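You operate a simulated robot arm through the tools that you are given. There is no shell and no other tool.

The job below is to be done with a simulated robot arm. You get a single attempt, and the scene is never put back.

Task
Mark the pots, put the cover on and switch on the plant light.
Fine: leek marker in the socket by the compost box, radish marker in the other.
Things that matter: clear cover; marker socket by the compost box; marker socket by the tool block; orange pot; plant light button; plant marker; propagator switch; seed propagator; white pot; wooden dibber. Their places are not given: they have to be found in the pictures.

It is judged by the outcome, as a careful person would: the job done as asked, and still so three seconds after it is handed in. It fails if anything else is knocked over, pushed out of place, dropped, spilled or broken. A push-on lid holds only when it is set on centred and level and pressed home; a screw cap is set on level and turned clockwise until tight.

Robot
A 6-joint arm with a fingered hand, fixed in place. Base frame: the origin is at the foot of the arm, x ahead of it, y to its left, z up; the work surface is at about z = 0.76. Lengths are in m, angles in rad, forces in N, time in s.
It reaches about 1.346 m from its shoulder. Its first joint turns from -2.601 to 2.601 rad. Payload 3.5 kg.
The tool frame sits at the grasp point between the pads (the TCP): z along the fingers, y along the line on which they close. The tips reach 0.026 m beyond it. Largest opening 0.132 m; the body of the gripper starts 0.073 m behind the TCP. The gripper is a hand of 4 fingers: y runs from the thumb to the fingers, the wrist lies at [0, 0, -0.234] in the tool frame, and closing takes about 1.5 s.
Orientation is that of the tool frame in the base frame, as [roll, pitch, yaw] about the fixed x, y, z axes, in that order (R = Rz(yaw) Ry(pitch) Rx(roll)). With the fingers straight down and closing along the base's y, the tool's x points along the base's -x, its y along +y and its z along -z.

Tools
- The arm moves only by the tool nudge_tool. Its argument "targets" is a list that holds one entry, the list of rows, each a list of 7 numbers: the shift along the base's x, y, z in cm, then the turn, a rotation vector about the base's x, y, z in degrees, then the opening, from 0 (shut) to 1 (fully open). In form: [[[tx, ty, tz, ax, ay, az, claw], ...]]. A call has 1 to 20 rows; each row is the pose to reach, as a shift and turn from the pose commanded when the call began. A row lasts 0.2 s, in which the tool goes at most 0.05 m and 0.15 rad; a call with a longer step from one row to the next is refused whole, and so is a gripper value outside its range. Where a pose cannot be reached the arm comes as near as it can. A force on the tool above 40 N (or 10 N above the force at the start of the call, whichever is more), or a blocked arm, ends the call early, and 0.2 s more pass. Each finger travels about 0.108 m/s and halts on what it meets, pressing with about 27 N; the grip force reading is that of the motor and also rises with nothing between the fingers. The clock runs only during rows and for 0.2 s after the last one: add rows that repeat a pose to give the fingers time. It gives the time, the measured TCP pose, the force on the tool (base axes), the opening and the grip force at its end, in the units of the frame above (readings bear some noise), with the torque about the TCP (base axes, N m) and any sound that the robot's microphone picked up.
- Cameras (640 x 400 px; columns grow to the right, rows downward): "scene" is fixed at [0.2189, 0.4995, 1.5317]; the picture's right is [0.92, 0.38, 0.00], its down [0.34, -0.82, -0.45] and it looks along [-0.17, 0.42, -0.89] (base axes); focal length 347 px, centre (320, 200). "wrist" rides on the gripper at [0.068, 0.002, -0.097] in the tool frame; the picture's right is [-0.03, 1.00, 0.00], its down [-0.82, -0.02, -0.58] and it looks along [-0.58, -0.01, 0.82] (tool axes); focal length 270 px, centre (320, 200).
- camera(camera): a new picture of that camera. No time passes.
- raise_lower(by): slides the trunk up (or, below 0, down) by that many m; the arm rides with it, the base frame stays. It gives what a move gives, with no picture.
- preshape(shape): the hand has 4 fingers and takes this shape, open, in about a second: jaw (thumb against the fingers, like two jaws); tri (thumb and two fingers); tip (a fingertip pinch); poke (one finger out to press); point (the index stretched); flat (the hand flat); cup (the hand cupped); fist (a fist). The gripper value then closes the fingers along that shape, each until it touches; the sizes above hold for jaw. It gives what a move gives, with no picture.
- probe_pixels(camera, pixels): for up to 12 pixels [column, row] of the newest picture of that camera ("zoom" is the newest enlarged one), the place [x, y, z] in the base frame of the surface seen there, good to about 0.002 m. No time passes.
- zoom(camera, box): a new picture of the part [left, top, right, bottom] of that camera's present view, enlarged. No time passes.
- sign_off(): hands the job in; it is judged then, once.

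Open the gripper and draw the arm clear of the work before you hand the job in, unless the task says otherwise.

The tools are called as name(argument=value, ...) on one line, values as JSON. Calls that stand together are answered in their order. nudge_tool: Moves the arm, as the interface text tells. Its arguments: {"type":"object","properties":{"targets":{"type":"array","items":{"type":"array","items":{"type":"array","items":{"type":"number"}}}}},"required":["targets"]} The other tools are called the same way: raise_lower (by) slides the trunk up or down; preshape (shape) gives the hand a shape; camera (camera) takes a picture; probe_pixels (camera, pixels) gives the place of the surface under pixels of a picture; zoom (camera, box) takes an enlarged picture of a part of a camera's view; sign_off () hands the job in.

At the start:

```text
time_s: 0.0
position: [-0.1057, 0.7, 1.0717]
ee_rot: [3.141, 0.0, 3.141]
ft_force: [0.2, 0.9, -0.2]
moment: [-0.03, 0.0, 0.0]
gripper_width: 0.132
grasp_force: 0.1
shape: jaw
trunk travel left (down, up): [-0.97, 0.0]
```

scene: 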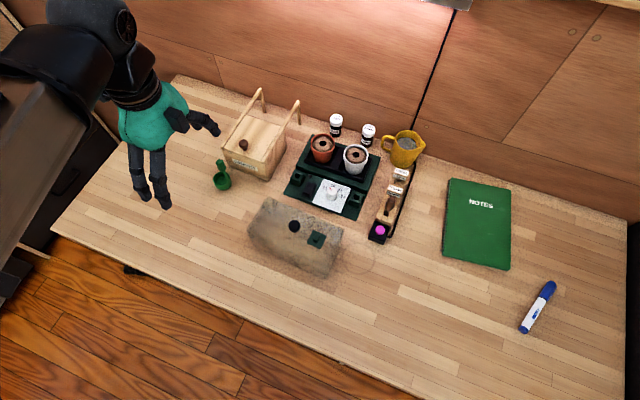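
wrist: 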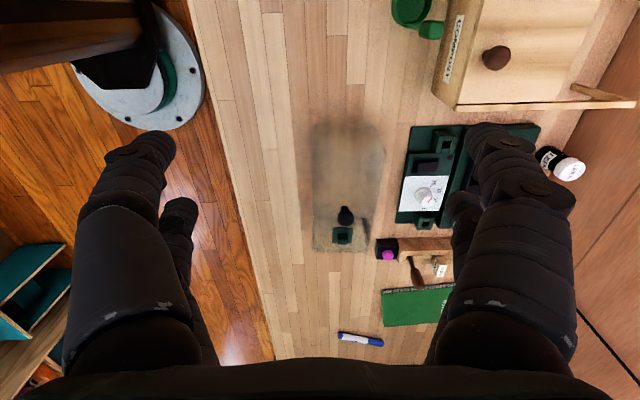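

I'll begin by zooming in on the work area in the scene picture (around columns 200-430, rows 80-280) to identify the objects.

zoom(camera="scene", box=[270, 110, 430, 210])

zoom(camera="scene", box=[200, 80, 440, 290])

```text
4.00 times, centred on (350, 160) of scene
```

zoom: 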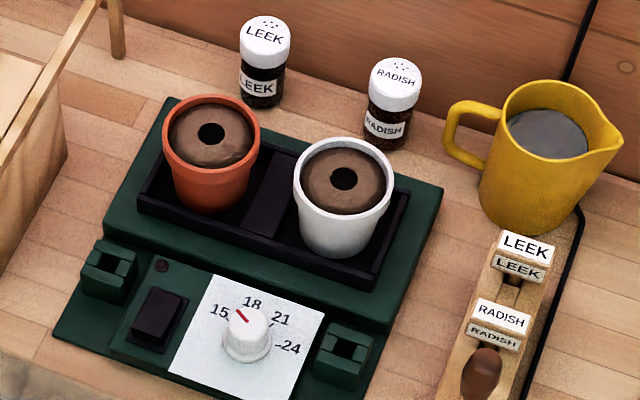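

```text
1.90 times, centred on (320, 185) of scene
```

zoom: 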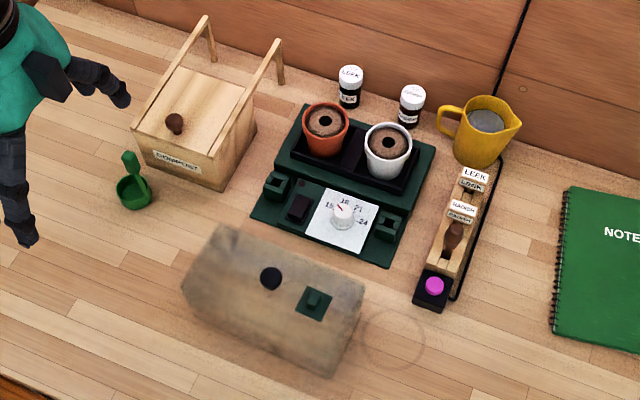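

The propagator has two sockets at its front corners, the tool block carries the LEEK and RADISH markers plus the dibber, and the clear cover stands on the table. I'll probe points on each one in this enlarged picture.

probe_pixels(camera="zoom", pixels=[[270, 278], [313, 301], [222, 228], [364, 281], [330, 376], [182, 300], [434, 285], [432, 300], [476, 173], [463, 207], [453, 230], [343, 212]])

probe_pixels(camera="zoom", pixels=[[308, 104], [434, 148], [250, 217], [388, 266], [275, 160], [410, 208], [276, 180], [389, 221], [325, 120], [388, 142], [299, 206], [392, 345]])

```text
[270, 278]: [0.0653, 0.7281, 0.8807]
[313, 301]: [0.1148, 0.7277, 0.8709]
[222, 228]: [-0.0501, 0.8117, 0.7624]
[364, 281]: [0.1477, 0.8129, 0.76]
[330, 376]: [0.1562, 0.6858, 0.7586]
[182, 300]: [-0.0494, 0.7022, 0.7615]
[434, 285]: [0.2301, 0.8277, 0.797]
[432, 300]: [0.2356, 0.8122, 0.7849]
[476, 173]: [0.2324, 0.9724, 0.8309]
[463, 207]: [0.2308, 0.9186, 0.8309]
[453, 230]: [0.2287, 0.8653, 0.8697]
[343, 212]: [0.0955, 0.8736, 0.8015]
```

```text
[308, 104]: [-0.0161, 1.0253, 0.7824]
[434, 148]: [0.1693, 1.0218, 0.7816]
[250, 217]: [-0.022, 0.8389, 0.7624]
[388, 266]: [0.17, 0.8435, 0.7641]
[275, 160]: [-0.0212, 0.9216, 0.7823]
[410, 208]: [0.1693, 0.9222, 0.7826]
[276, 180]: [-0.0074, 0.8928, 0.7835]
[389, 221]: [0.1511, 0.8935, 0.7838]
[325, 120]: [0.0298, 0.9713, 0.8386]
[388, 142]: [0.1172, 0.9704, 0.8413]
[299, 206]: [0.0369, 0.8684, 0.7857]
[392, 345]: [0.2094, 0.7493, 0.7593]
```

Everything looks aligned with the base axes. I'll take closer zooms of the clear cover (around (295,235)), the tool block (around (390,200)) and the propagator from the scene camera.

zoom(camera="scene", box=[240, 190, 352, 280])

zoom(camera="scene", box=[360, 155, 424, 250])

zoom(camera="wrist", box=[290, 100, 480, 310])

```text
4.44 times, centred on (296, 235) of scene
```

zoom: 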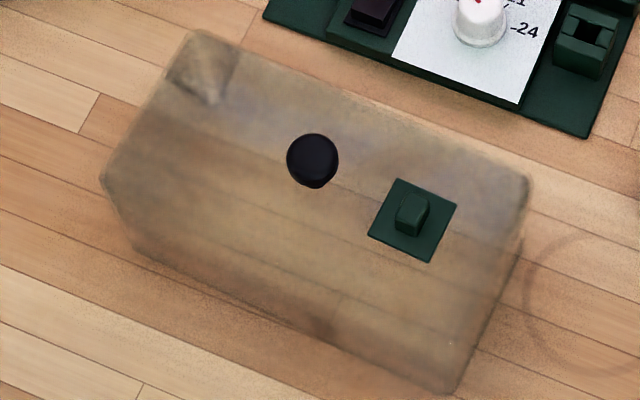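

```text
4.21 times, centred on (392, 202) of scene
```

zoom: 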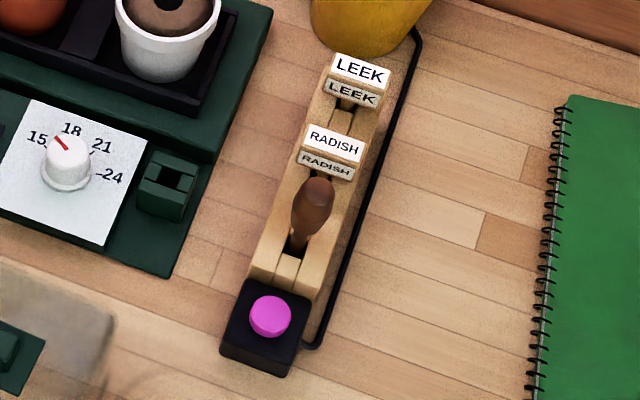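

```text
1.90 times, centred on (385, 205) of wrist
```

zoom: 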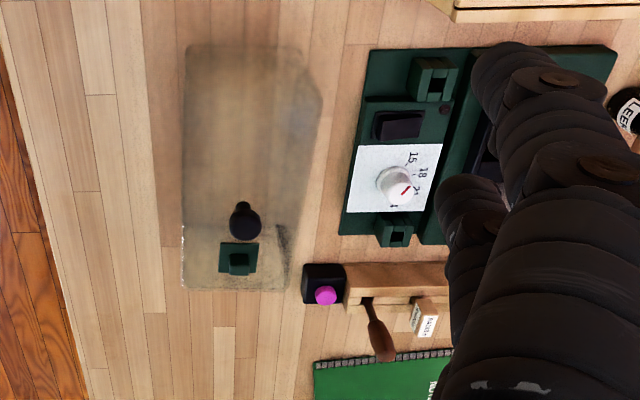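

The cover spans roughly x -0.02..0.156, y 0.69..0.77, with its knob near (0.065, 0.728). Next I'll zoom on the markers and dibber and probe them closely.

zoom(camera="scene", box=[376, 160, 416, 220])

probe_pixels(camera="zoom", pixels=[[320, 80], [300, 120], [340, 60], [280, 180], [300, 200], [250, 220], [340, 200], [270, 250], [240, 300], [300, 300], [250, 350], [330, 160]])

```text
6.67 times, centred on (396, 190) of scene
```

zoom: 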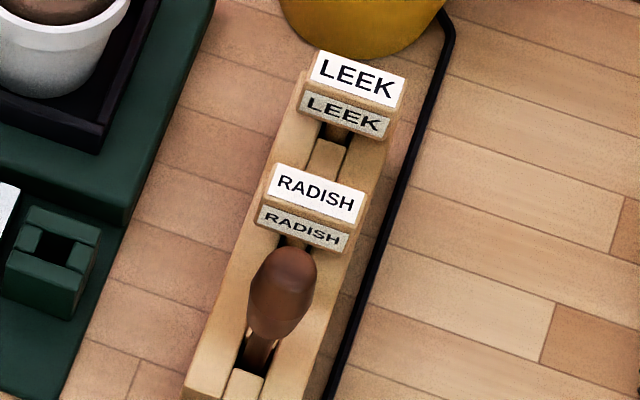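

```text
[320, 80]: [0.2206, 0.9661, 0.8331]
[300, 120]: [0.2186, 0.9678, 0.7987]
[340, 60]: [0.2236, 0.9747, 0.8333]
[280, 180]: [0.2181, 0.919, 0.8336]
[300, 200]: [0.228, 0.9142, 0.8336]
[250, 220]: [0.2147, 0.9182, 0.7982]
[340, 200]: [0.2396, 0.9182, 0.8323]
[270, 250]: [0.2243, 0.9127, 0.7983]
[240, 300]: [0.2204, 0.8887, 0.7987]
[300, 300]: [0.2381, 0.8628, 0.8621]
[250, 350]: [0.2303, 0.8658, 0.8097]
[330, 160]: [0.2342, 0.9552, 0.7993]
```

The block top is at z≈0.799 and the marker tops at z≈0.833. I'll probe the outlines of the markers' top and front faces to get their sizes.

probe_pixels(camera="zoom", pixels=[[321, 54], [405, 80], [311, 80], [396, 107], [303, 95], [388, 118], [302, 110], [384, 136], [274, 168], [366, 196], [266, 194], [353, 224]])

probe_pixels(camera="zoom", pixels=[[261, 205], [350, 232], [258, 222], [345, 250], [298, 108], [325, 130], [335, 136], [275, 262], [313, 262], [285, 290], [260, 345], [295, 245]])

```text
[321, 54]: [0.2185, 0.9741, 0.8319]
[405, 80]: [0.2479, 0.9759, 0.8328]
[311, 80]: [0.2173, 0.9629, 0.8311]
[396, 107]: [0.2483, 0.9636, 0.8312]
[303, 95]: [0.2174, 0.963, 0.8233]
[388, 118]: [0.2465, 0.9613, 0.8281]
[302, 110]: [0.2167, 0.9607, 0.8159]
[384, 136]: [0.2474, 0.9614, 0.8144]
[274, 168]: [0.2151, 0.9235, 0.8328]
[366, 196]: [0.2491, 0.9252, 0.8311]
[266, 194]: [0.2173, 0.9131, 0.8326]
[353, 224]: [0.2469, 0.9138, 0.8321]
```

```text
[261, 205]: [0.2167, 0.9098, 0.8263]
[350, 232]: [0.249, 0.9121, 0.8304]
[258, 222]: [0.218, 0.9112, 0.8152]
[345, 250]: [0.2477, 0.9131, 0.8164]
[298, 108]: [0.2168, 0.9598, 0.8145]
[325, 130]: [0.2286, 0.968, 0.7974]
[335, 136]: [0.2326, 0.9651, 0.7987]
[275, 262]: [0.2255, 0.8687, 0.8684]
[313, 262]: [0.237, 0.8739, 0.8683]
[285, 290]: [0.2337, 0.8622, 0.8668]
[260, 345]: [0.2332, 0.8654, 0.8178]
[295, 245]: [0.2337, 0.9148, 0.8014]
```

Marker heads are about 0.032 wide in x, 0.014 thick in y, and z 0.814–0.833, centred at (0.2325, 0.969) for LEEK and (0.2325, 0.919) for RADISH. Now I'll look at the hand itself (around (150,130)) and the propagator sockets.

zoom(camera="scene", box=[70, 60, 230, 220])

zoom(camera="scene", box=[280, 125, 390, 222])

probe_pixels(camera="zoom", pixels=[[60, 140], [106, 237], [90, 225], [135, 230], [75, 260], [110, 278], [135, 250], [350, 345], [330, 330], [375, 340], [325, 375], [350, 385]])

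```text
2.50 times, centred on (150, 140) of scene
```

zoom: 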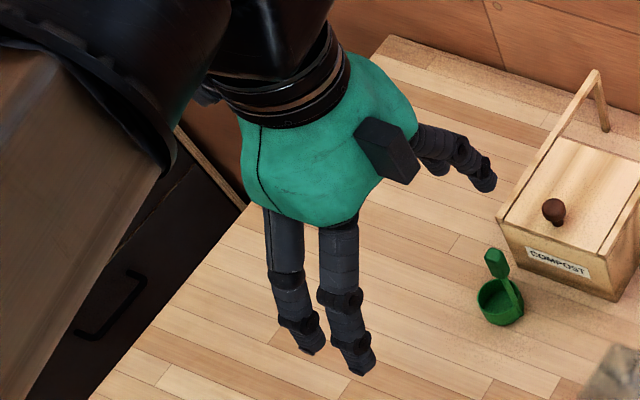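

```text
4.12 times, centred on (335, 174) of scene
```

zoom: 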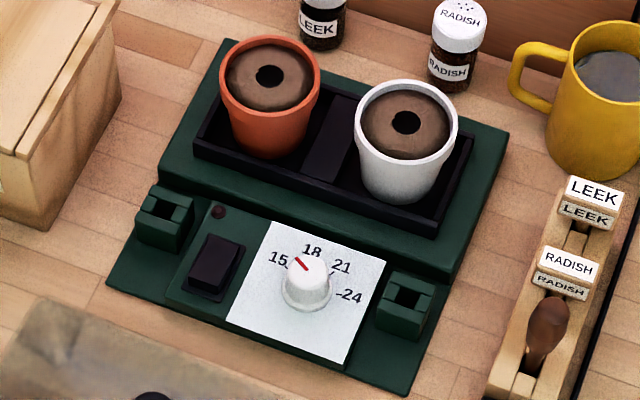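

```text
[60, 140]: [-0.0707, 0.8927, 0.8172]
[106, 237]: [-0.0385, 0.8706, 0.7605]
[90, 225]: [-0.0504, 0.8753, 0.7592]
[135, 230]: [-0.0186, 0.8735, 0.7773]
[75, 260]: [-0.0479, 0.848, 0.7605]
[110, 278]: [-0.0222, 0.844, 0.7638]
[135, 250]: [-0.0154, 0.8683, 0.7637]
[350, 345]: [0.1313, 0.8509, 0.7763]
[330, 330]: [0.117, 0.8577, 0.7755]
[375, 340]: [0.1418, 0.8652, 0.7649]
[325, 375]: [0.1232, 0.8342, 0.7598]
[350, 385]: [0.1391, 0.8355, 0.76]
```

The sockets in this newest zoom sit at about (165,208) and (407,297). I'll probe their top corners, the holes, and the tray rim.

probe_pixels(camera="zoom", pixels=[[155, 188], [192, 201], [137, 220], [176, 235], [163, 208], [145, 207], [185, 215], [170, 222], [155, 225], [398, 274], [434, 288], [378, 306]])

probe_pixels(camera="zoom", pixels=[[418, 322], [407, 297], [388, 292], [426, 304], [413, 281], [398, 310], [212, 112], [196, 155], [430, 235], [472, 142], [340, 110], [320, 165]])

probe_pixels(camera="zoom", pixels=[[222, 70], [318, 68], [270, 77], [270, 100], [358, 120], [456, 120], [406, 122], [240, 150], [395, 195], [215, 270], [232, 240], [300, 270]])

```text
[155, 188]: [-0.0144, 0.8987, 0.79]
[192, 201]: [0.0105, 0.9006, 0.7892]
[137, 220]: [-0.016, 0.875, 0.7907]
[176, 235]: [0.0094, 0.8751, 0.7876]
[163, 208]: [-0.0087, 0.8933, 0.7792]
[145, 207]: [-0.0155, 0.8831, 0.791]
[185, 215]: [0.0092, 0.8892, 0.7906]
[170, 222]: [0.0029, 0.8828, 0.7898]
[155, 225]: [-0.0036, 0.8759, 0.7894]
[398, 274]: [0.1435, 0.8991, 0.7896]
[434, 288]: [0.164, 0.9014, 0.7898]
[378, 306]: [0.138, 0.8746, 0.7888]
```

```text
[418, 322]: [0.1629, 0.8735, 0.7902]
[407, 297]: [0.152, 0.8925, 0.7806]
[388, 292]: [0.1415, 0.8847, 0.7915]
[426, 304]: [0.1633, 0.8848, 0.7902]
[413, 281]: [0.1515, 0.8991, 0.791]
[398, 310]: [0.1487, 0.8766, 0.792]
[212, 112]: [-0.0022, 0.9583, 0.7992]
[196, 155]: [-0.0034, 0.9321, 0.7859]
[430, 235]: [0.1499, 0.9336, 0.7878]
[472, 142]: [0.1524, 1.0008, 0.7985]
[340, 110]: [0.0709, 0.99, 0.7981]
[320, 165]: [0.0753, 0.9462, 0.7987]
```

```text
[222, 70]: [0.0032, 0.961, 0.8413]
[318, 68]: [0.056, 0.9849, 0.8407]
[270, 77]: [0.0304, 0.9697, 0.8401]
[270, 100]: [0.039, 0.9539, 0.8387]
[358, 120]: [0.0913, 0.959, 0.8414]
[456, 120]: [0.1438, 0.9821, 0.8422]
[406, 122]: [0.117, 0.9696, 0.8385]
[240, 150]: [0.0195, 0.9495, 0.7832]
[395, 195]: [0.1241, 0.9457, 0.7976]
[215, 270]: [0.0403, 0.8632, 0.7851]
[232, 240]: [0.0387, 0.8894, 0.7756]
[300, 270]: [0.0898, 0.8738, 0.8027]
```

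Sockets are centred near (-0.0025, 0.8875) and (0.1515, 0.8875), tops at z≈0.79. The tray is around x -0.004..0.1525, y 0.932..1.004. For the slim markers I'll try the fingertip pinch shape, staying in place at z=1.07 clear of everything.

preshape(shape="tip")

zoom(camera="scene", box=[70, 60, 230, 220])

camera(camera="wrist")

```text
time_s: 0.9
position: [-0.1059, 0.7011, 1.07]
ee_rot: [3.139, 0.0, 3.141]
ft_force: [0.2, -1.6, -1.0]
moment: [0.01, -0.01, 0.01]
gripper_width: 0.1321
grasp_force: 0.0
shape: tip
trunk travel left (down, up): [-0.97, 0.0]
```

```text
2.50 times, centred on (150, 140) of scene
```

zoom: 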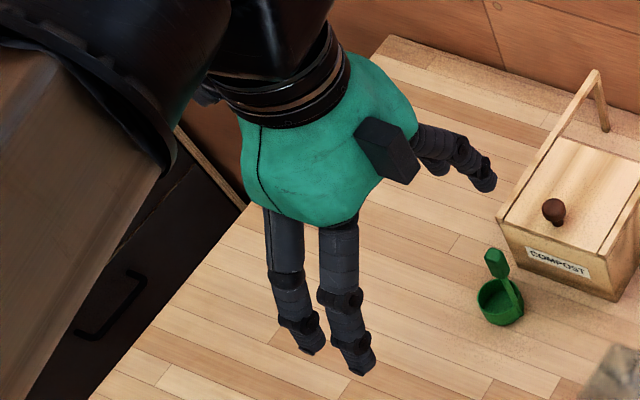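

```text
taken
```

wrist: 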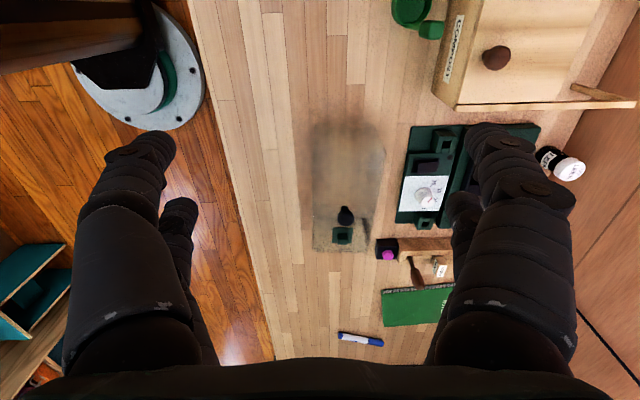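

The open tip shape looks the same as jaw, so I'll close it partway in free air (no arm motion) to see which fingers move.

nudge_tool(targets=[[[0, 0, 0, 0, 0, 0, 0.2], [0, 0, 0, 0, 0, 0, 0.2], [0, 0, 0, 0, 0, 0, 0.2], [0, 0, 0, 0, 0, 0, 0.2], [0, 0, 0, 0, 0, 0, 0.2], [0, 0, 0, 0, 0, 0, 0.2]]])

zoom(camera="scene", box=[70, 60, 230, 220])

camera(camera="wrist")

```text
time_s: 2.3
position: [-0.1066, 0.7011, 1.0717]
ee_rot: [3.141, -0.001, 3.141]
ft_force: [-0.5, -0.5, -0.1]
moment: [0.01, 0.01, 0.03]
gripper_width: 0.0268
grasp_force: 0.0
shape: tip
trunk travel left (down, up): [-0.97, 0.0]
```

```text
2.50 times, centred on (150, 140) of scene
```

zoom: 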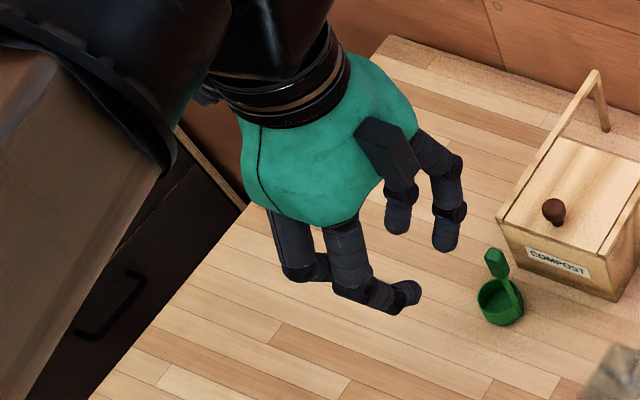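

```text
taken
```

wrist: 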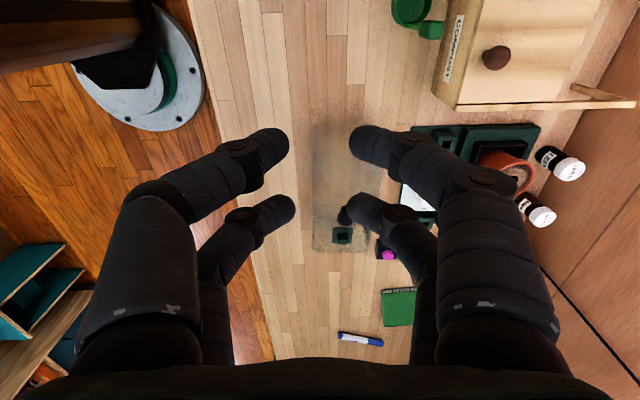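

All four fingers (two per side) curl toward the centre in this shape; the tip pairs are about 0.034 apart along tool x. I'll close fully to see how they meet.

nudge_tool(targets=[[[0, 0, 0, 0, 0, 0, 0.0], [0, 0, 0, 0, 0, 0, 0.0], [0, 0, 0, 0, 0, 0, 0.0]]])

zoom(camera="scene", box=[70, 60, 230, 220])

camera(camera="wrist")

```text
time_s: 3.1
position: [-0.1064, 0.7018, 1.0728]
ee_rot: [-3.141, -0.001, 3.141]
ft_force: [-0.6, 0.2, 0.1]
moment: [-0.03, 0.02, -0.03]
gripper_width: 0.0003
grasp_force: 27.1
shape: tip
trunk travel left (down, up): [-0.97, 0.0]
```

```text
2.50 times, centred on (150, 140) of scene
```

zoom: 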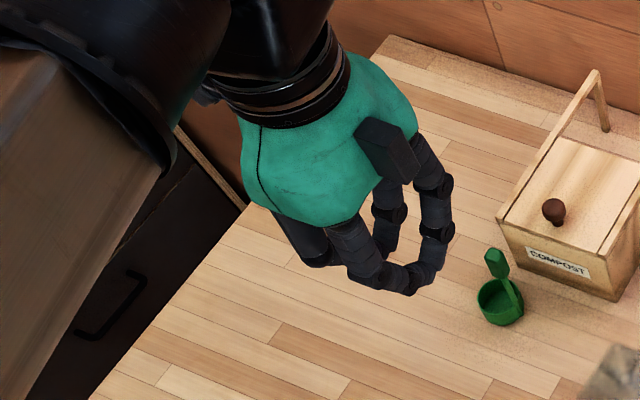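

```text
taken
```

wrist: 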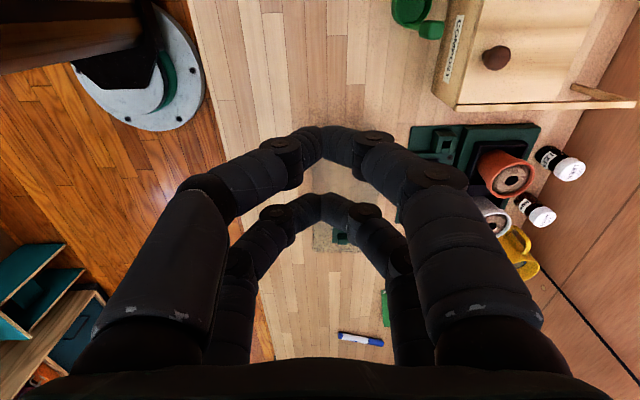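

The pairs meet at tool x ≈ ±0.0175. I'll check the "tri" shape the same way, since a centred thumb might hold the small parts better.

preshape(shape="tri")

nudge_tool(targets=[[[0, 0, 0, 0, 0, 0, 0.2], [0, 0, 0, 0, 0, 0, 0.2], [0, 0, 0, 0, 0, 0, 0.2], [0, 0, 0, 0, 0, 0, 0.2], [0, 0, 0, 0, 0, 0, 0.2], [0, 0, 0, 0, 0, 0, 0.2]]])

camera(camera="wrist")

zoom(camera="scene", box=[70, 60, 230, 220])

```text
time_s: 4.0
position: [-0.1064, 0.701, 1.0723]
ee_rot: [3.141, 0.001, -3.14]
ft_force: [0.6, -0.9, -0.7]
moment: [-0.03, 0.01, 0.0]
gripper_width: 0.1319
grasp_force: 0.0
shape: tri
trunk travel left (down, up): [-0.97, 0.0]
```

```text
time_s: 5.4
position: [-0.106, 0.7021, 1.0716]
ee_rot: [-3.141, 0.0, -3.141]
ft_force: [-0.3, 0.0, 0.5]
moment: [-0.01, 0.01, 0.02]
gripper_width: 0.0268
grasp_force: 0.1
shape: tri
trunk travel left (down, up): [-0.97, 0.0]
```

```text
taken
```

wrist: 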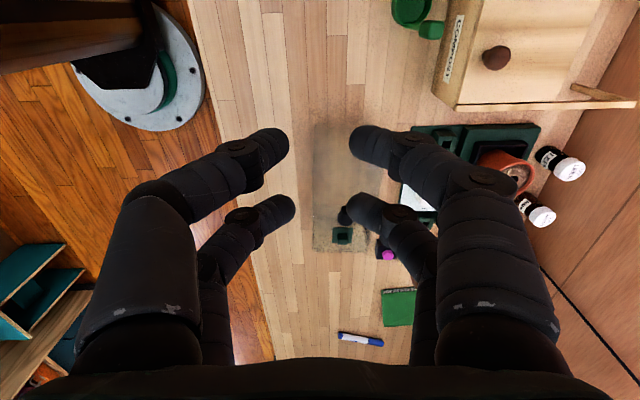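

```text
2.50 times, centred on (150, 140) of scene
```

zoom: 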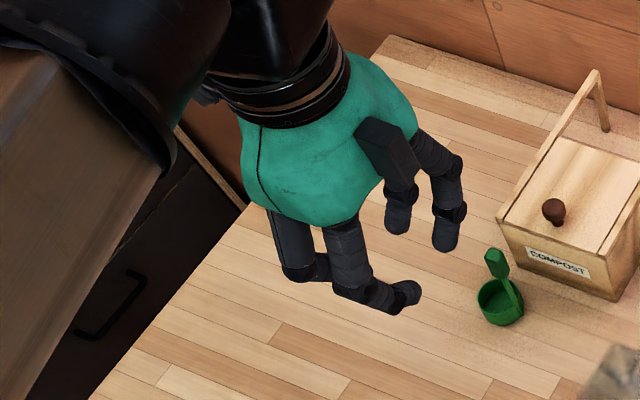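

Jaw, tip and tri look alike here, so I'll use jaw, whose sizes are specified. Next I'll check nearby heights: the jug rim, seed jars and dibber top in the scene picture.

preshape(shape="jaw")

camera(camera="scene")

probe_pixels(camera="scene", pixels=[[386, 139], [397, 132], [418, 134], [406, 160], [396, 160], [390, 145], [336, 116], [368, 127], [391, 197], [263, 93], [298, 103], [243, 145]])

```text
time_s: 6.3
position: [-0.1059, 0.7005, 1.0718]
ee_rot: [3.14, 0.001, 3.141]
ft_force: [-0.6, 0.3, 1.2]
moment: [-0.04, -0.01, 0.03]
gripper_width: 0.1319
grasp_force: 0.1
shape: jaw
trunk travel left (down, up): [-0.97, 0.0]
```

```text
taken
```

scene: 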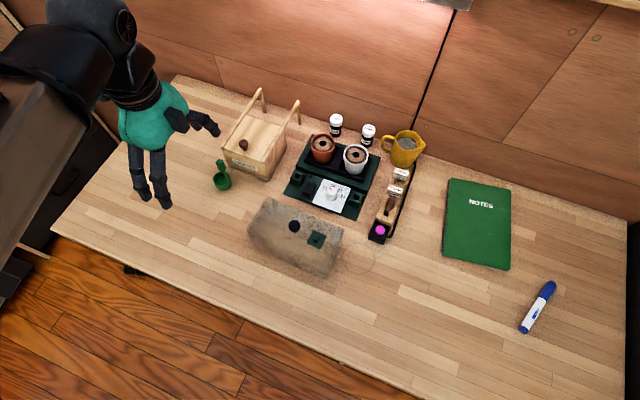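

```text
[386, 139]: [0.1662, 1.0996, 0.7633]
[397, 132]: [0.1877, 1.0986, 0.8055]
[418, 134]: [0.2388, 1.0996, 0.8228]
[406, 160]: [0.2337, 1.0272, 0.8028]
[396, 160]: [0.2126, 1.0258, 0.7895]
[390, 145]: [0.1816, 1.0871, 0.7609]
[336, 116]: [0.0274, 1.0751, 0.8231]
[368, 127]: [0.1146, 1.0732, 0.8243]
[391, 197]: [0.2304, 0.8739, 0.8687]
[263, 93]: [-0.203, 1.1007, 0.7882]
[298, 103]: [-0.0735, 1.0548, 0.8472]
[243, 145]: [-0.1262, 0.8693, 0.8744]
```

I'll zoom on the jug and overhead area to get the jug's rim height and see what's above the bench at (430,5).

zoom(camera="scene", box=[370, 120, 434, 180])

probe_pixels(camera="zoom", pixels=[[300, 150], [350, 85], [420, 130], [380, 140], [330, 175], [320, 230], [270, 150], [340, 100], [430, 175], [360, 172], [240, 100], [400, 90]])

probe_pixels(camera="scene", pixels=[[440, 2], [468, 5], [440, 80], [430, 110], [398, 220], [410, 190], [380, 230], [380, 240], [370, 235], [390, 233], [200, 60], [600, 5]])

```text
6.67 times, centred on (402, 150) of scene
```

zoom: 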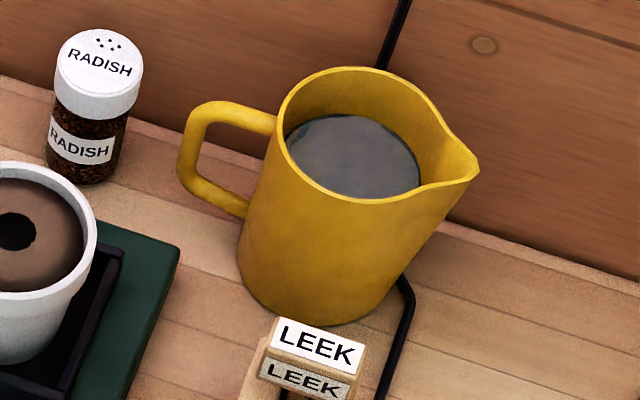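

```text
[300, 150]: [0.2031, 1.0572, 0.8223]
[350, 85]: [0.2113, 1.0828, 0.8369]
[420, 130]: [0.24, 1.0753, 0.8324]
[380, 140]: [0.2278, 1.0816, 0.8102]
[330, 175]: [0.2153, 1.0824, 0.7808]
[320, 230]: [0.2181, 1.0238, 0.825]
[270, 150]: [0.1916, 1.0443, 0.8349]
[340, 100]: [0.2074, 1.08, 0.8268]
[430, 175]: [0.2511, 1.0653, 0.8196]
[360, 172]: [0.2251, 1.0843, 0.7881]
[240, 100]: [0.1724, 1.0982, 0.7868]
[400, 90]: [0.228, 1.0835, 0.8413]
```

```text
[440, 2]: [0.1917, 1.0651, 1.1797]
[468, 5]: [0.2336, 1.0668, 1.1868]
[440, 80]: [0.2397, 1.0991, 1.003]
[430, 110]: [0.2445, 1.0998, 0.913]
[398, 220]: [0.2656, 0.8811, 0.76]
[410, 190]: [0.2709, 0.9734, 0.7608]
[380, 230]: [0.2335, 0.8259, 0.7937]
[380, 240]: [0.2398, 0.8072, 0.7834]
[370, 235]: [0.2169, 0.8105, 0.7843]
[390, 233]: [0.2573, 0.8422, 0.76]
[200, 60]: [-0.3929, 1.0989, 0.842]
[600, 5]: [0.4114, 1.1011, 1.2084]
```

The jug rim is ~0.85 and the plant light hangs near the wall at y≈1.065, z≈1.18. I want to see how far the light reaches out, so I'll tilt the hand about base x in free air to look toward the wall with the wrist camera.

nudge_tool(targets=[[[0, 0, 0, 8, 0, 0, 1], [0, 0, 0, 16, 0, 0, 1], [0, 0, 0, 24, 0, 0, 1], [0, 0, 0, 32, 0, 0, 1], [0, 0, 0, 40, 0, 0, 1], [0, 0, 0, 48, 0, 0, 1], [0, 0, 0, 56, 0, 0, 1], [0, 0, 0, 60, 0, 0, 1]]])

camera(camera="wrist")

camera(camera="scene")

```text
time_s: 8.1
position: [-0.1043, 0.703, 1.1875]
ee_rot: [2.094, 0.001, 3.141]
ft_force: [-0.2, 0.3, 1.0]
moment: [0.03, 0.0, 0.02]
gripper_width: 0.1323
grasp_force: 0.0
shape: jaw
out of reach, approached as far as the arm can: row 2, 3, 4, 5, 6, 7, 8
trunk travel left (down, up): [-0.97, 0.0]
```

```text
taken
```

wrist: 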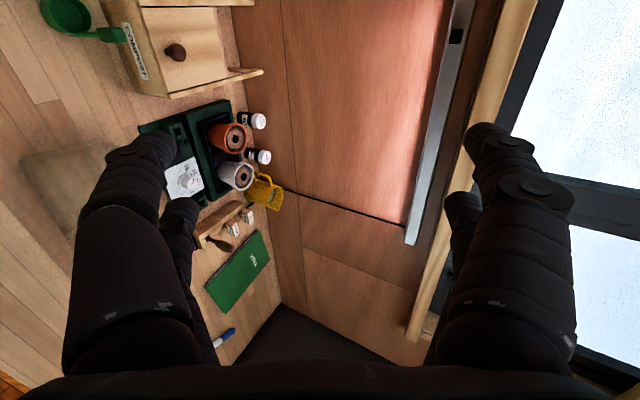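

```text
taken
```

scene: 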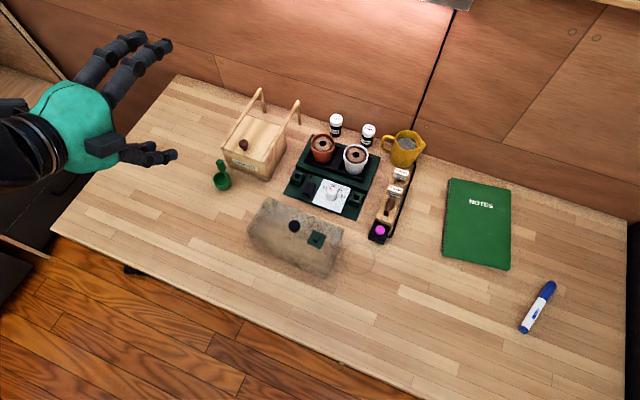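

The plant light is a thin bar along the wall below the sill. I'll probe its extents and the sill to know the clearance.

probe_pixels(camera="wrist", pixels=[[440, 100], [425, 180], [412, 235], [462, 20], [455, 100], [470, 110], [500, 100], [440, 230], [420, 325], [350, 215], [400, 30], [433, 100]])

```text
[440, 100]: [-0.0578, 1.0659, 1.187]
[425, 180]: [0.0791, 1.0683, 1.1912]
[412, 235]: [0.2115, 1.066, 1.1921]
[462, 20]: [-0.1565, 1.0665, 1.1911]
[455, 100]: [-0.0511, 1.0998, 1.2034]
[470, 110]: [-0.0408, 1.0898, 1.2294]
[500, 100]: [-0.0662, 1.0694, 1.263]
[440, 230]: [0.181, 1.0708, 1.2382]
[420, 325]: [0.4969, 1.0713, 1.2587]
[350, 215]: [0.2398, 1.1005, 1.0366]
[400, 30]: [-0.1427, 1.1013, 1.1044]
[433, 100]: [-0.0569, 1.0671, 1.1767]
```

The light bar spans x -0.16..0.22 with its front at y≈1.066 and bottom at z≈1.18, so I must keep the arm at y below ~1.04 up there. Now I'll rotate the hand back to vertical.

nudge_tool(targets=[[[0, 0, 0, -8, 0, 0, 1], [0, 0, 0, -16, 0, 0, 1], [0, 0, 0, -24, 0, 0, 1], [0, 0, 0, -32, 0, 0, 1], [0, 0, 0, -40, 0, 0, 1], [0, 0, 0, -48, 0, 0, 1], [0, 0, 0, -56, 0, 0, 1], [0, 0, 0, -60, 0, 0, 1], [0, 0, 0, -60, 0, 0, 1]]])

```text
time_s: 10.1
position: [-0.1065, 0.6997, 1.0704]
ee_rot: [-3.14, 0.0, 3.141]
ft_force: [-0.1, -0.1, -1.2]
moment: [-0.01, 0.0, 0.0]
gripper_width: 0.132
grasp_force: 0.1
shape: jaw
out of reach, approached as far as the arm can: row 1, 2, 3, 4, 5, 6, 7, 8, 9
trunk travel left (down, up): [-0.97, 0.0]
```

The arm reports being at its reach limit with the trunk fully up, so I'll lower the trunk by 0.15 m (TCP to about z 0.92, with nothing beneath at (-0.106, 0.70)).

raise_lower(by=-0.15)

camera(camera="scene")

```text
time_s: 11.8
position: [-0.1074, 0.6997, 0.9219]
ee_rot: [3.14, 0.0, -3.141]
ft_force: [0.2, 0.0, 0.4]
moment: [-0.01, -0.02, 0.0]
gripper_width: 0.1319
grasp_force: 0.2
shape: jaw
trunk travel left (down, up): [-0.82, 0.15]
```

```text
taken
```

scene: 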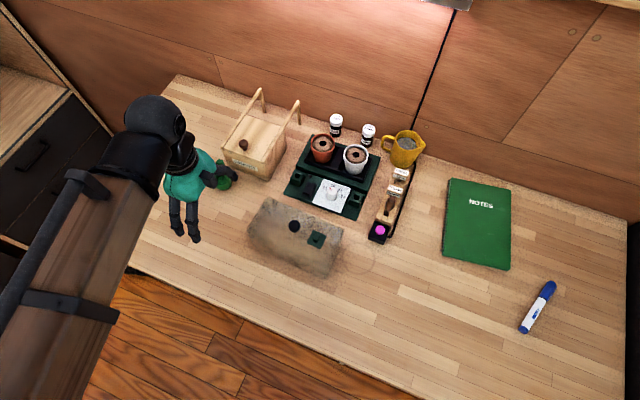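

The hand now hangs at z 0.92, clear of everything. I'll lift it a bit and move over the tool block at about (0.2325, 0.94, 1.0), well above all objects, to look with the wrist camera.

nudge_tool(targets=[[[0, 0, 4, 0, 0, 0, 1], [0, 0, 8, 0, 0, 0, 1], [3.4, 2.4, 8, 0, 0, 0, 1], [6.8, 4.8, 8, 0, 0, 0, 1], [10.2, 7.2, 8, 0, 0, 0, 1], [13.6, 9.6, 8, 0, 0, 0, 1], [17, 12, 8, 0, 0, 0, 1], [20.4, 14.4, 8, 0, 0, 0, 1], [23.8, 16.8, 8, 0, 0, 0, 1], [27.2, 19.2, 8, 0, 0, 0, 1], [30.6, 21.6, 8, 0, 0, 0, 1], [33.8, 24, 8, 0, 0, 0, 1], [33.8, 24, 8, 0, 0, 0, 1]]])

camera(camera="wrist")

camera(camera="scene")

```text
time_s: 14.7
position: [0.2338, 0.9398, 0.9221]
ee_rot: [-3.141, -0.001, 3.141]
ft_force: [0.2, -0.4, -0.1]
moment: [0.04, 0.01, 0.03]
gripper_width: 0.1318
grasp_force: 0.0
shape: jaw
out of reach, approached as far as the arm can: row 1, 2, 3, 4, 5, 6, 7, 8, 9, 10, 11, 12, 13
trunk travel left (down, up): [-0.82, 0.15]
```

```text
taken
```

wrist: 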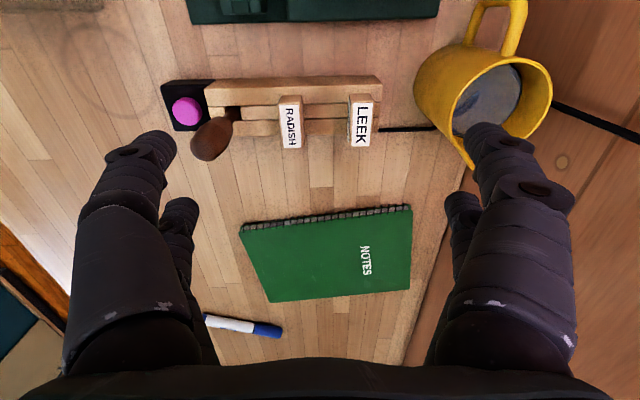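

```text
taken
```

scene: 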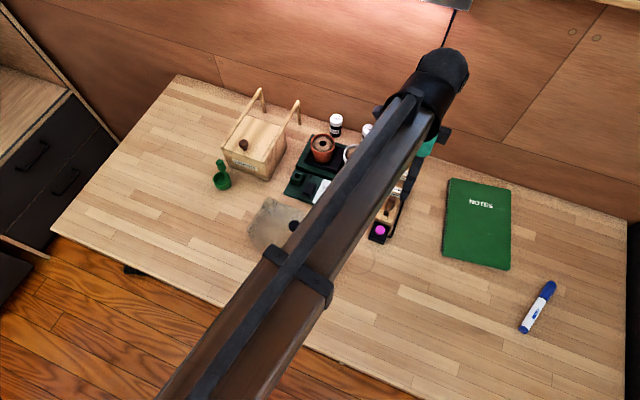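

The arm is capped at z≈0.922 with this trunk height but hovers fine over the tool block; LEEK is at (361,120) and RADISH at (290,120) in the wrist view. I'll check how far the arm's wrist joint is from the light and refine the marker positions.

probe_pixels(camera="scene", pixels=[[445, 60], [455, 55], [440, 50], [430, 90], [425, 150], [290, 262]])

zoom(camera="wrist", box=[160, 60, 400, 180])

```text
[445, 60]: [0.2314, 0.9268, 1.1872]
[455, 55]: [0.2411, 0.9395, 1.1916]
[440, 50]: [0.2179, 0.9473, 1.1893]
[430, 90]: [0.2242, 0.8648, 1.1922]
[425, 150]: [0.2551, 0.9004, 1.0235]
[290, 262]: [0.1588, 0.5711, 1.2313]
```

```text
2.67 times, centred on (280, 120) of wrist
```

zoom: 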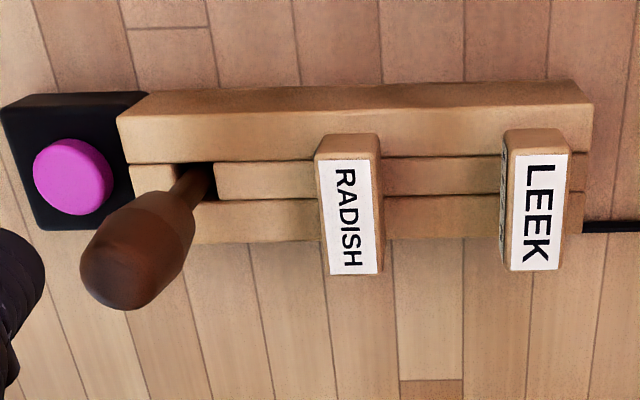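

The arm top over the hand is z≈1.19 now and will be lower when grasping, so the light is safe. I'll probe the marker edges in this wrist zoom.

probe_pixels(camera="zoom", pixels=[[516, 155], [569, 155], [511, 268], [560, 268], [538, 210], [320, 160], [370, 162], [330, 273], [380, 270], [350, 215], [538, 140], [345, 143]])

probe_pixels(camera="zoom", pixels=[[120, 120], [590, 100], [130, 150], [590, 140], [300, 175], [300, 212], [300, 160], [300, 195], [75, 175], [55, 190], [20, 150], [130, 240]])

```text
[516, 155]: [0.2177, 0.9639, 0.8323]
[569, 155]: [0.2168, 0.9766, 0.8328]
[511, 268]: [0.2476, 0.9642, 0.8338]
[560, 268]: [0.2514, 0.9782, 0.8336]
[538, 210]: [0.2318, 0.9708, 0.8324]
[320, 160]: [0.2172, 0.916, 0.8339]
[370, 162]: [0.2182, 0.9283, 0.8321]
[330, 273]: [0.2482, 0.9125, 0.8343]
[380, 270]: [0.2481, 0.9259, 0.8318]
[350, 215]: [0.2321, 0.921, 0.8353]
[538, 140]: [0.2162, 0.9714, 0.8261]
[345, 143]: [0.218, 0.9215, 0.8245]
```

```text
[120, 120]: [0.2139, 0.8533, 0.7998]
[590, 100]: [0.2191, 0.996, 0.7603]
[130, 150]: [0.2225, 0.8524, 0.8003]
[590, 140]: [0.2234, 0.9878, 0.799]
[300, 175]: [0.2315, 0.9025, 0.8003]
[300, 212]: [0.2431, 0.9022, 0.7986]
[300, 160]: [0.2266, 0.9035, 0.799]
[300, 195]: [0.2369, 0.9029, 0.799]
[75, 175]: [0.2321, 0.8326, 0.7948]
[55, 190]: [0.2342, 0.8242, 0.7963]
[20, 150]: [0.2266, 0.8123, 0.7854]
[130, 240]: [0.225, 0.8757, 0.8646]
```

LEEK's head is centred at (0.2328, 0.970), RADISH's at (0.2325, 0.920). I'll shift over LEEK with a narrow opening (0.3 ≈ 0.04 m), commanding -8 cm in z to get back to the true hover height of ~0.922.

nudge_tool(targets=[[[0, 1.5, -4, 0, 0, 0, 0.6], [0.05, 3, -8, 0, 0, 0, 0.3], [0.05, 3, -8, 0, 0, 0, 0.3], [0.05, 3, -8, 0, 0, 0, 0.3], [0.05, 3, -8, 0, 0, 0, 0.3], [0.05, 3, -8, 0, 0, 0, 0.3], [0.05, 3, -8, 0, 0, 0, 0.3]]])

camera(camera="wrist")

```text
time_s: 16.2
position: [0.2308, 0.9707, 0.9209]
ee_rot: [3.142, 0.0, 3.141]
ft_force: [0.3, 0.4, -0.6]
moment: [-0.01, 0.0, 0.04]
gripper_width: 0.0399
grasp_force: 0.1
shape: jaw
out of reach, approached as far as the arm can: row 1, 2, 3, 4, 5, 6, 7
trunk travel left (down, up): [-0.82, 0.15]
```

```text
taken
```

wrist: 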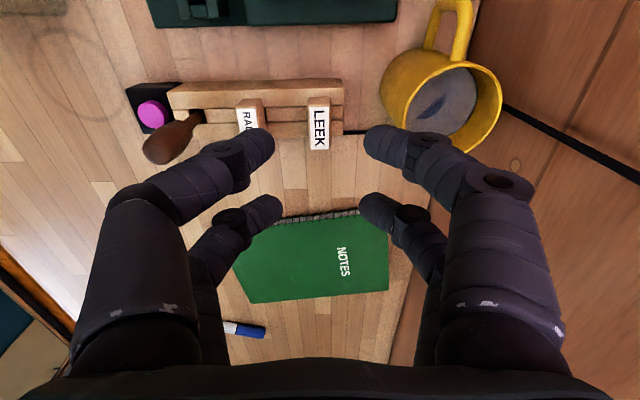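

LEEK is at column 319, lined up with the tool's centre line. I'll go down 6 cm first and read the pose.

nudge_tool(targets=[[[0, 0, -2, 0, 0, 0, 0.3], [0, 0, -4, 0, 0, 0, 0.3], [0, 0, -6, 0, 0, 0, 0.3], [0, 0, -6, 0, 0, 0, 0.3]]])

camera(camera="wrist")

```text
time_s: 17.2
position: [0.2308, 0.9701, 0.9222]
ee_rot: [3.141, 0.0, 3.141]
ft_force: [0.9, -0.4, -0.4]
moment: [0.01, -0.04, 0.04]
gripper_width: 0.0398
grasp_force: 0.1
shape: jaw
out of reach, approached as far as the arm can: row 1, 2, 3, 4
trunk travel left (down, up): [-0.82, 0.15]
```

```text
taken
```

wrist: 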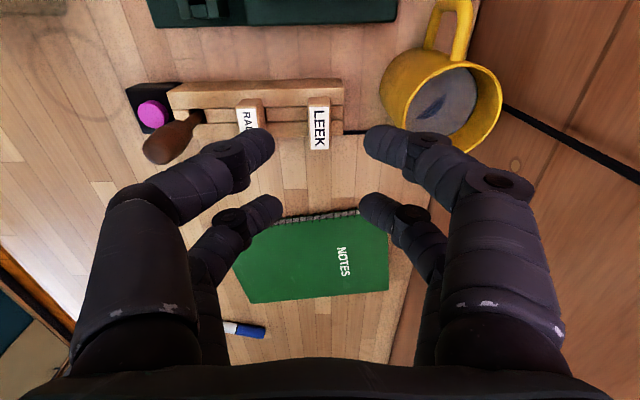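

Measured z stayed at 0.922 regardless of commanded z: the wrist height is evidently set by the trunk alone (the tilt test agrees). I'll restore the commanded z with a +6 row to see whether it's then regarded as reachable.

nudge_tool(targets=[[[0.1, 0, 6, 0, 0, 0, 0.3]]])

```text
refused: row 1 steps farther than a row can; nothing moved
```

The step was over the row limit; I'll split it into two rows.

nudge_tool(targets=[[[0.05, 0, 3, 0, 0, 0, 0.3], [0.1, 0, 6, 0, 0, 0, 0.3]]])

```text
time_s: 17.9
position: [0.2319, 0.9694, 0.9219]
ee_rot: [-3.141, -0.002, -3.142]
ft_force: [0.4, 0.2, -0.3]
moment: [-0.02, 0.0, -0.01]
gripper_width: 0.0397
grasp_force: 0.1
shape: jaw
out of reach, approached as far as the arm can: row 1, 2
trunk travel left (down, up): [-0.82, 0.15]
```

Still flagged, so the commanded z may still be the pre-lowering 1.07. I'll try lowering the commanded z in 5 cm steps to 15 cm and see which row stops being flagged (actual z can't change, trunk is fixed).

nudge_tool(targets=[[[0, 0, -5, 0, 0, 0, 0.3], [0, 0, -10, 0, 0, 0, 0.3], [0, 0, -15, 0, 0, 0, 0.3]]])

```text
time_s: 18.6
position: [0.2322, 0.9702, 0.9208]
ee_rot: [-3.14, -0.001, -3.141]
ft_force: [0.1, 0.1, -0.5]
moment: [0.02, 0.01, 0.03]
gripper_width: 0.0399
grasp_force: 0.0
shape: jaw
out of reach, approached as far as the arm can: row 1, 2, 3
trunk travel left (down, up): [-0.82, 0.15]
```

z is controlled only by the trunk, so I'll use raise_lower for height. Measured xy (0.2322, 0.9702) is over LEEK; lowering the trunk 0.06 first, then checking.

raise_lower(by=-0.06)

camera(camera="wrist")

```text
time_s: 19.6
position: [0.2313, 0.9708, 0.8609]
ee_rot: [-3.141, 0.001, -3.142]
ft_force: [0.3, 0.1, -0.5]
moment: [0.02, 0.0, -0.04]
gripper_width: 0.0399
grasp_force: 0.0
shape: jaw
trunk travel left (down, up): [-0.76, 0.21]
```

```text
taken
```

wrist: 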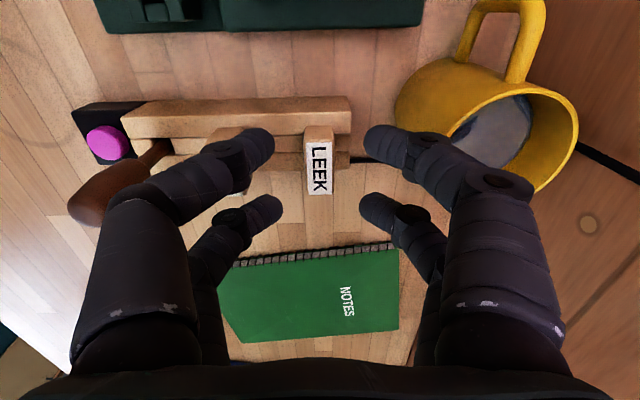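

LEEK is centred between the finger pairs (column 319). Before going lower I'll probe the right-hand finger and the jug rim to be sure the knuckles clear the jug.

probe_pixels(camera="wrist", pixels=[[370, 140], [405, 145], [440, 150], [480, 180], [500, 185], [530, 200], [520, 250], [455, 140], [410, 80], [540, 40], [574, 150], [500, 95]])

probe_pixels(camera="wrist", pixels=[[270, 140], [240, 150], [205, 155], [150, 190], [120, 210], [110, 260], [370, 205], [440, 250], [280, 205], [225, 225], [319, 170], [319, 135]])

```text
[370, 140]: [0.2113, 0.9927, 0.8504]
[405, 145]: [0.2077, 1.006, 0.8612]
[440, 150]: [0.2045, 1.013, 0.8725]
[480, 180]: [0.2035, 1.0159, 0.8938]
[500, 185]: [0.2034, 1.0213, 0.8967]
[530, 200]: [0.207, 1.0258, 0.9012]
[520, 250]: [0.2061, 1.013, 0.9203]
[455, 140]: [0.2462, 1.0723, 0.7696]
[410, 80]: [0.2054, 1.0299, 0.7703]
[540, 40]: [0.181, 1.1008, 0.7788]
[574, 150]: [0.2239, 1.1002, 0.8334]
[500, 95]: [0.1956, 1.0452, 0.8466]
```

```text
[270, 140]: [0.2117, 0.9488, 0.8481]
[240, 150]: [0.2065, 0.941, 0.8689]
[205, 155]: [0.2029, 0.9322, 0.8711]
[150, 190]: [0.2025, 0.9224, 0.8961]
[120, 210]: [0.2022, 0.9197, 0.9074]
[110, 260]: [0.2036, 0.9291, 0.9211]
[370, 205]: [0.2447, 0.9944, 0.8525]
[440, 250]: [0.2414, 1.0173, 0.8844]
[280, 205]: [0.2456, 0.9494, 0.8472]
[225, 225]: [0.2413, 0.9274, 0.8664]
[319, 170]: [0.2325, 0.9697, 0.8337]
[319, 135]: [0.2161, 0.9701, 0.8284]
```

At this opening the outer side of the near fingers could brush RADISH when lowered, so I'll narrow to 0.2 (≈0.026 m) while still above the marker top and re-measure.

nudge_tool(targets=[[[0.05, 0, 0, 0, 0, 0, 0.2], [0.05, 0, 0, 0, 0, 0, 0.2], [0.05, 0, 0, 0, 0, 0, 0.2]]])

camera(camera="wrist")

zoom(camera="scene", box=[340, 110, 450, 230])

```text
time_s: 20.4
position: [0.2314, 0.9709, 0.8602]
ee_rot: [3.141, -0.001, -3.141]
ft_force: [0.3, -0.2, -0.1]
moment: [-0.01, 0.03, 0.04]
gripper_width: 0.0265
grasp_force: 0.1
shape: jaw
trunk travel left (down, up): [-0.76, 0.21]
```

```text
taken
```

wrist: 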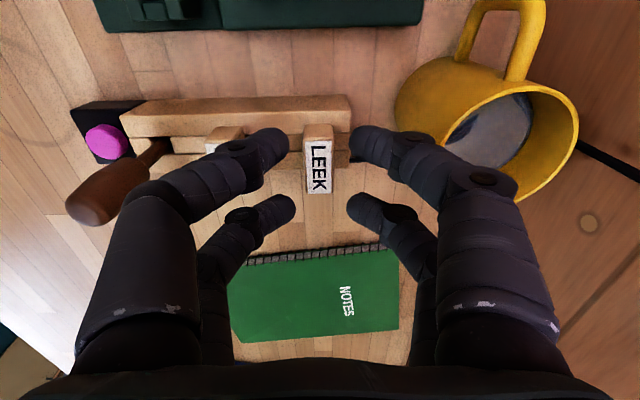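

```text
3.33 times, centred on (395, 170) of scene
```

zoom: 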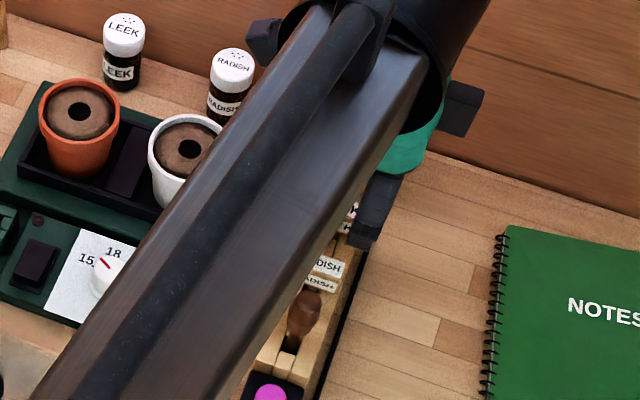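

No reach flag this time, and LEEK sits between the tips. I'll probe the near-side finger's profile at this opening versus the RADISH head.

probe_pixels(camera="wrist", pixels=[[285, 145], [265, 145], [240, 150], [210, 165], [170, 185], [140, 200], [290, 205], [260, 215], [235, 230], [215, 250], [350, 148], [375, 145]])

zoom(camera="wrist", box=[200, 80, 440, 260])

```text
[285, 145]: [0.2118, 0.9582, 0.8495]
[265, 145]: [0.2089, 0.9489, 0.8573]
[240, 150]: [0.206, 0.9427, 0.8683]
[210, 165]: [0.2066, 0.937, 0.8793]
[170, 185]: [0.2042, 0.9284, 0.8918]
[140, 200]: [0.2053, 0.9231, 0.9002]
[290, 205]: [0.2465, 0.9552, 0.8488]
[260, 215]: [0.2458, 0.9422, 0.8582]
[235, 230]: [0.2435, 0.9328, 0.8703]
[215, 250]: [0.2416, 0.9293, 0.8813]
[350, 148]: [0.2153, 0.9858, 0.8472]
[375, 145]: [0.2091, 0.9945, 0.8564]
```

```text
2.22 times, centred on (320, 170) of wrist
```

zoom: 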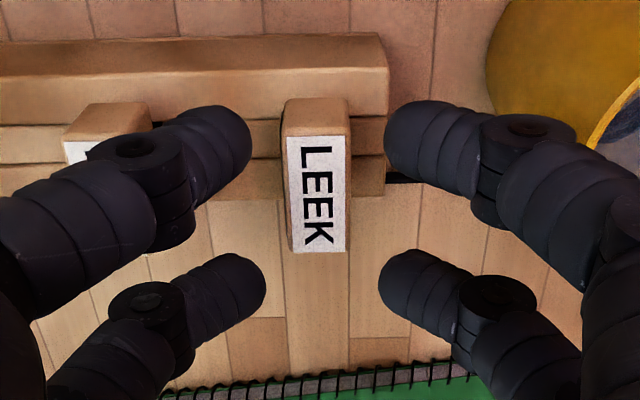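

At TCP z≈0.838 the fingertips would be level with the head (z 0.814–0.833) and clear RADISH by a few mm. I'll lower 0.022.

raise_lower(by=-0.022)

zoom(camera="wrist", box=[200, 80, 440, 260])

```text
time_s: 21.1
position: [0.2324, 0.9696, 0.839]
ee_rot: [-3.141, 0.0, 3.141]
ft_force: [0.4, 0.3, 0.3]
moment: [0.02, 0.01, 0.02]
gripper_width: 0.027
grasp_force: 0.1
shape: jaw
trunk travel left (down, up): [-0.738, 0.232]
```

```text
2.22 times, centred on (320, 170) of wrist
```

zoom: 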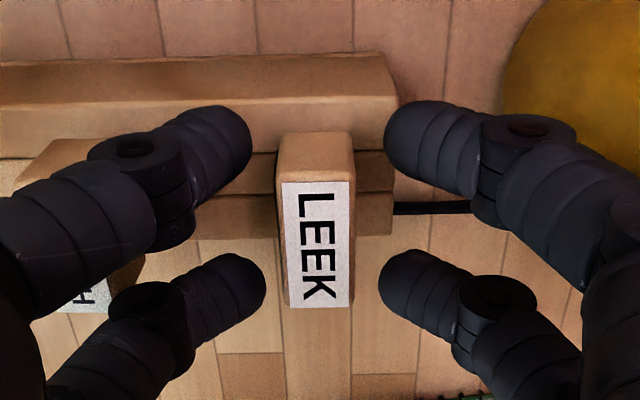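

The head lies between both finger pairs, centred (zoom column ~316 vs gap 250–385). Closing now.

nudge_tool(targets=[[[0, 0, 0, 0, 0, 0, 0.1], [0, 0, 0, 0, 0, 0, 0.0], [0, 0, 0, 0, 0, 0, 0.0], [0, 0, 0, 0, 0, 0, 0.0], [0, 0, 0, 0, 0, 0, 0.0]]])

zoom(camera="wrist", box=[200, 80, 440, 260])

```text
time_s: 22.3
position: [0.2329, 0.9703, 0.8407]
ee_rot: [3.141, -0.001, -3.141]
ft_force: [-0.6, -2.7, -1.6]
moment: [-0.19, 0.05, -0.01]
gripper_width: 0.0093
grasp_force: 27.1
shape: jaw
trunk travel left (down, up): [-0.738, 0.232]
```

```text
2.22 times, centred on (320, 170) of wrist
```

zoom: 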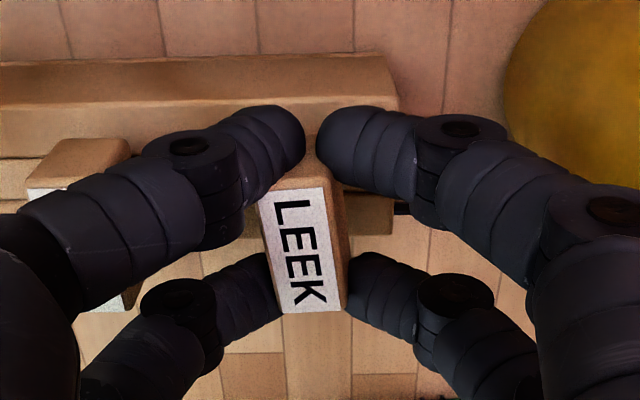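

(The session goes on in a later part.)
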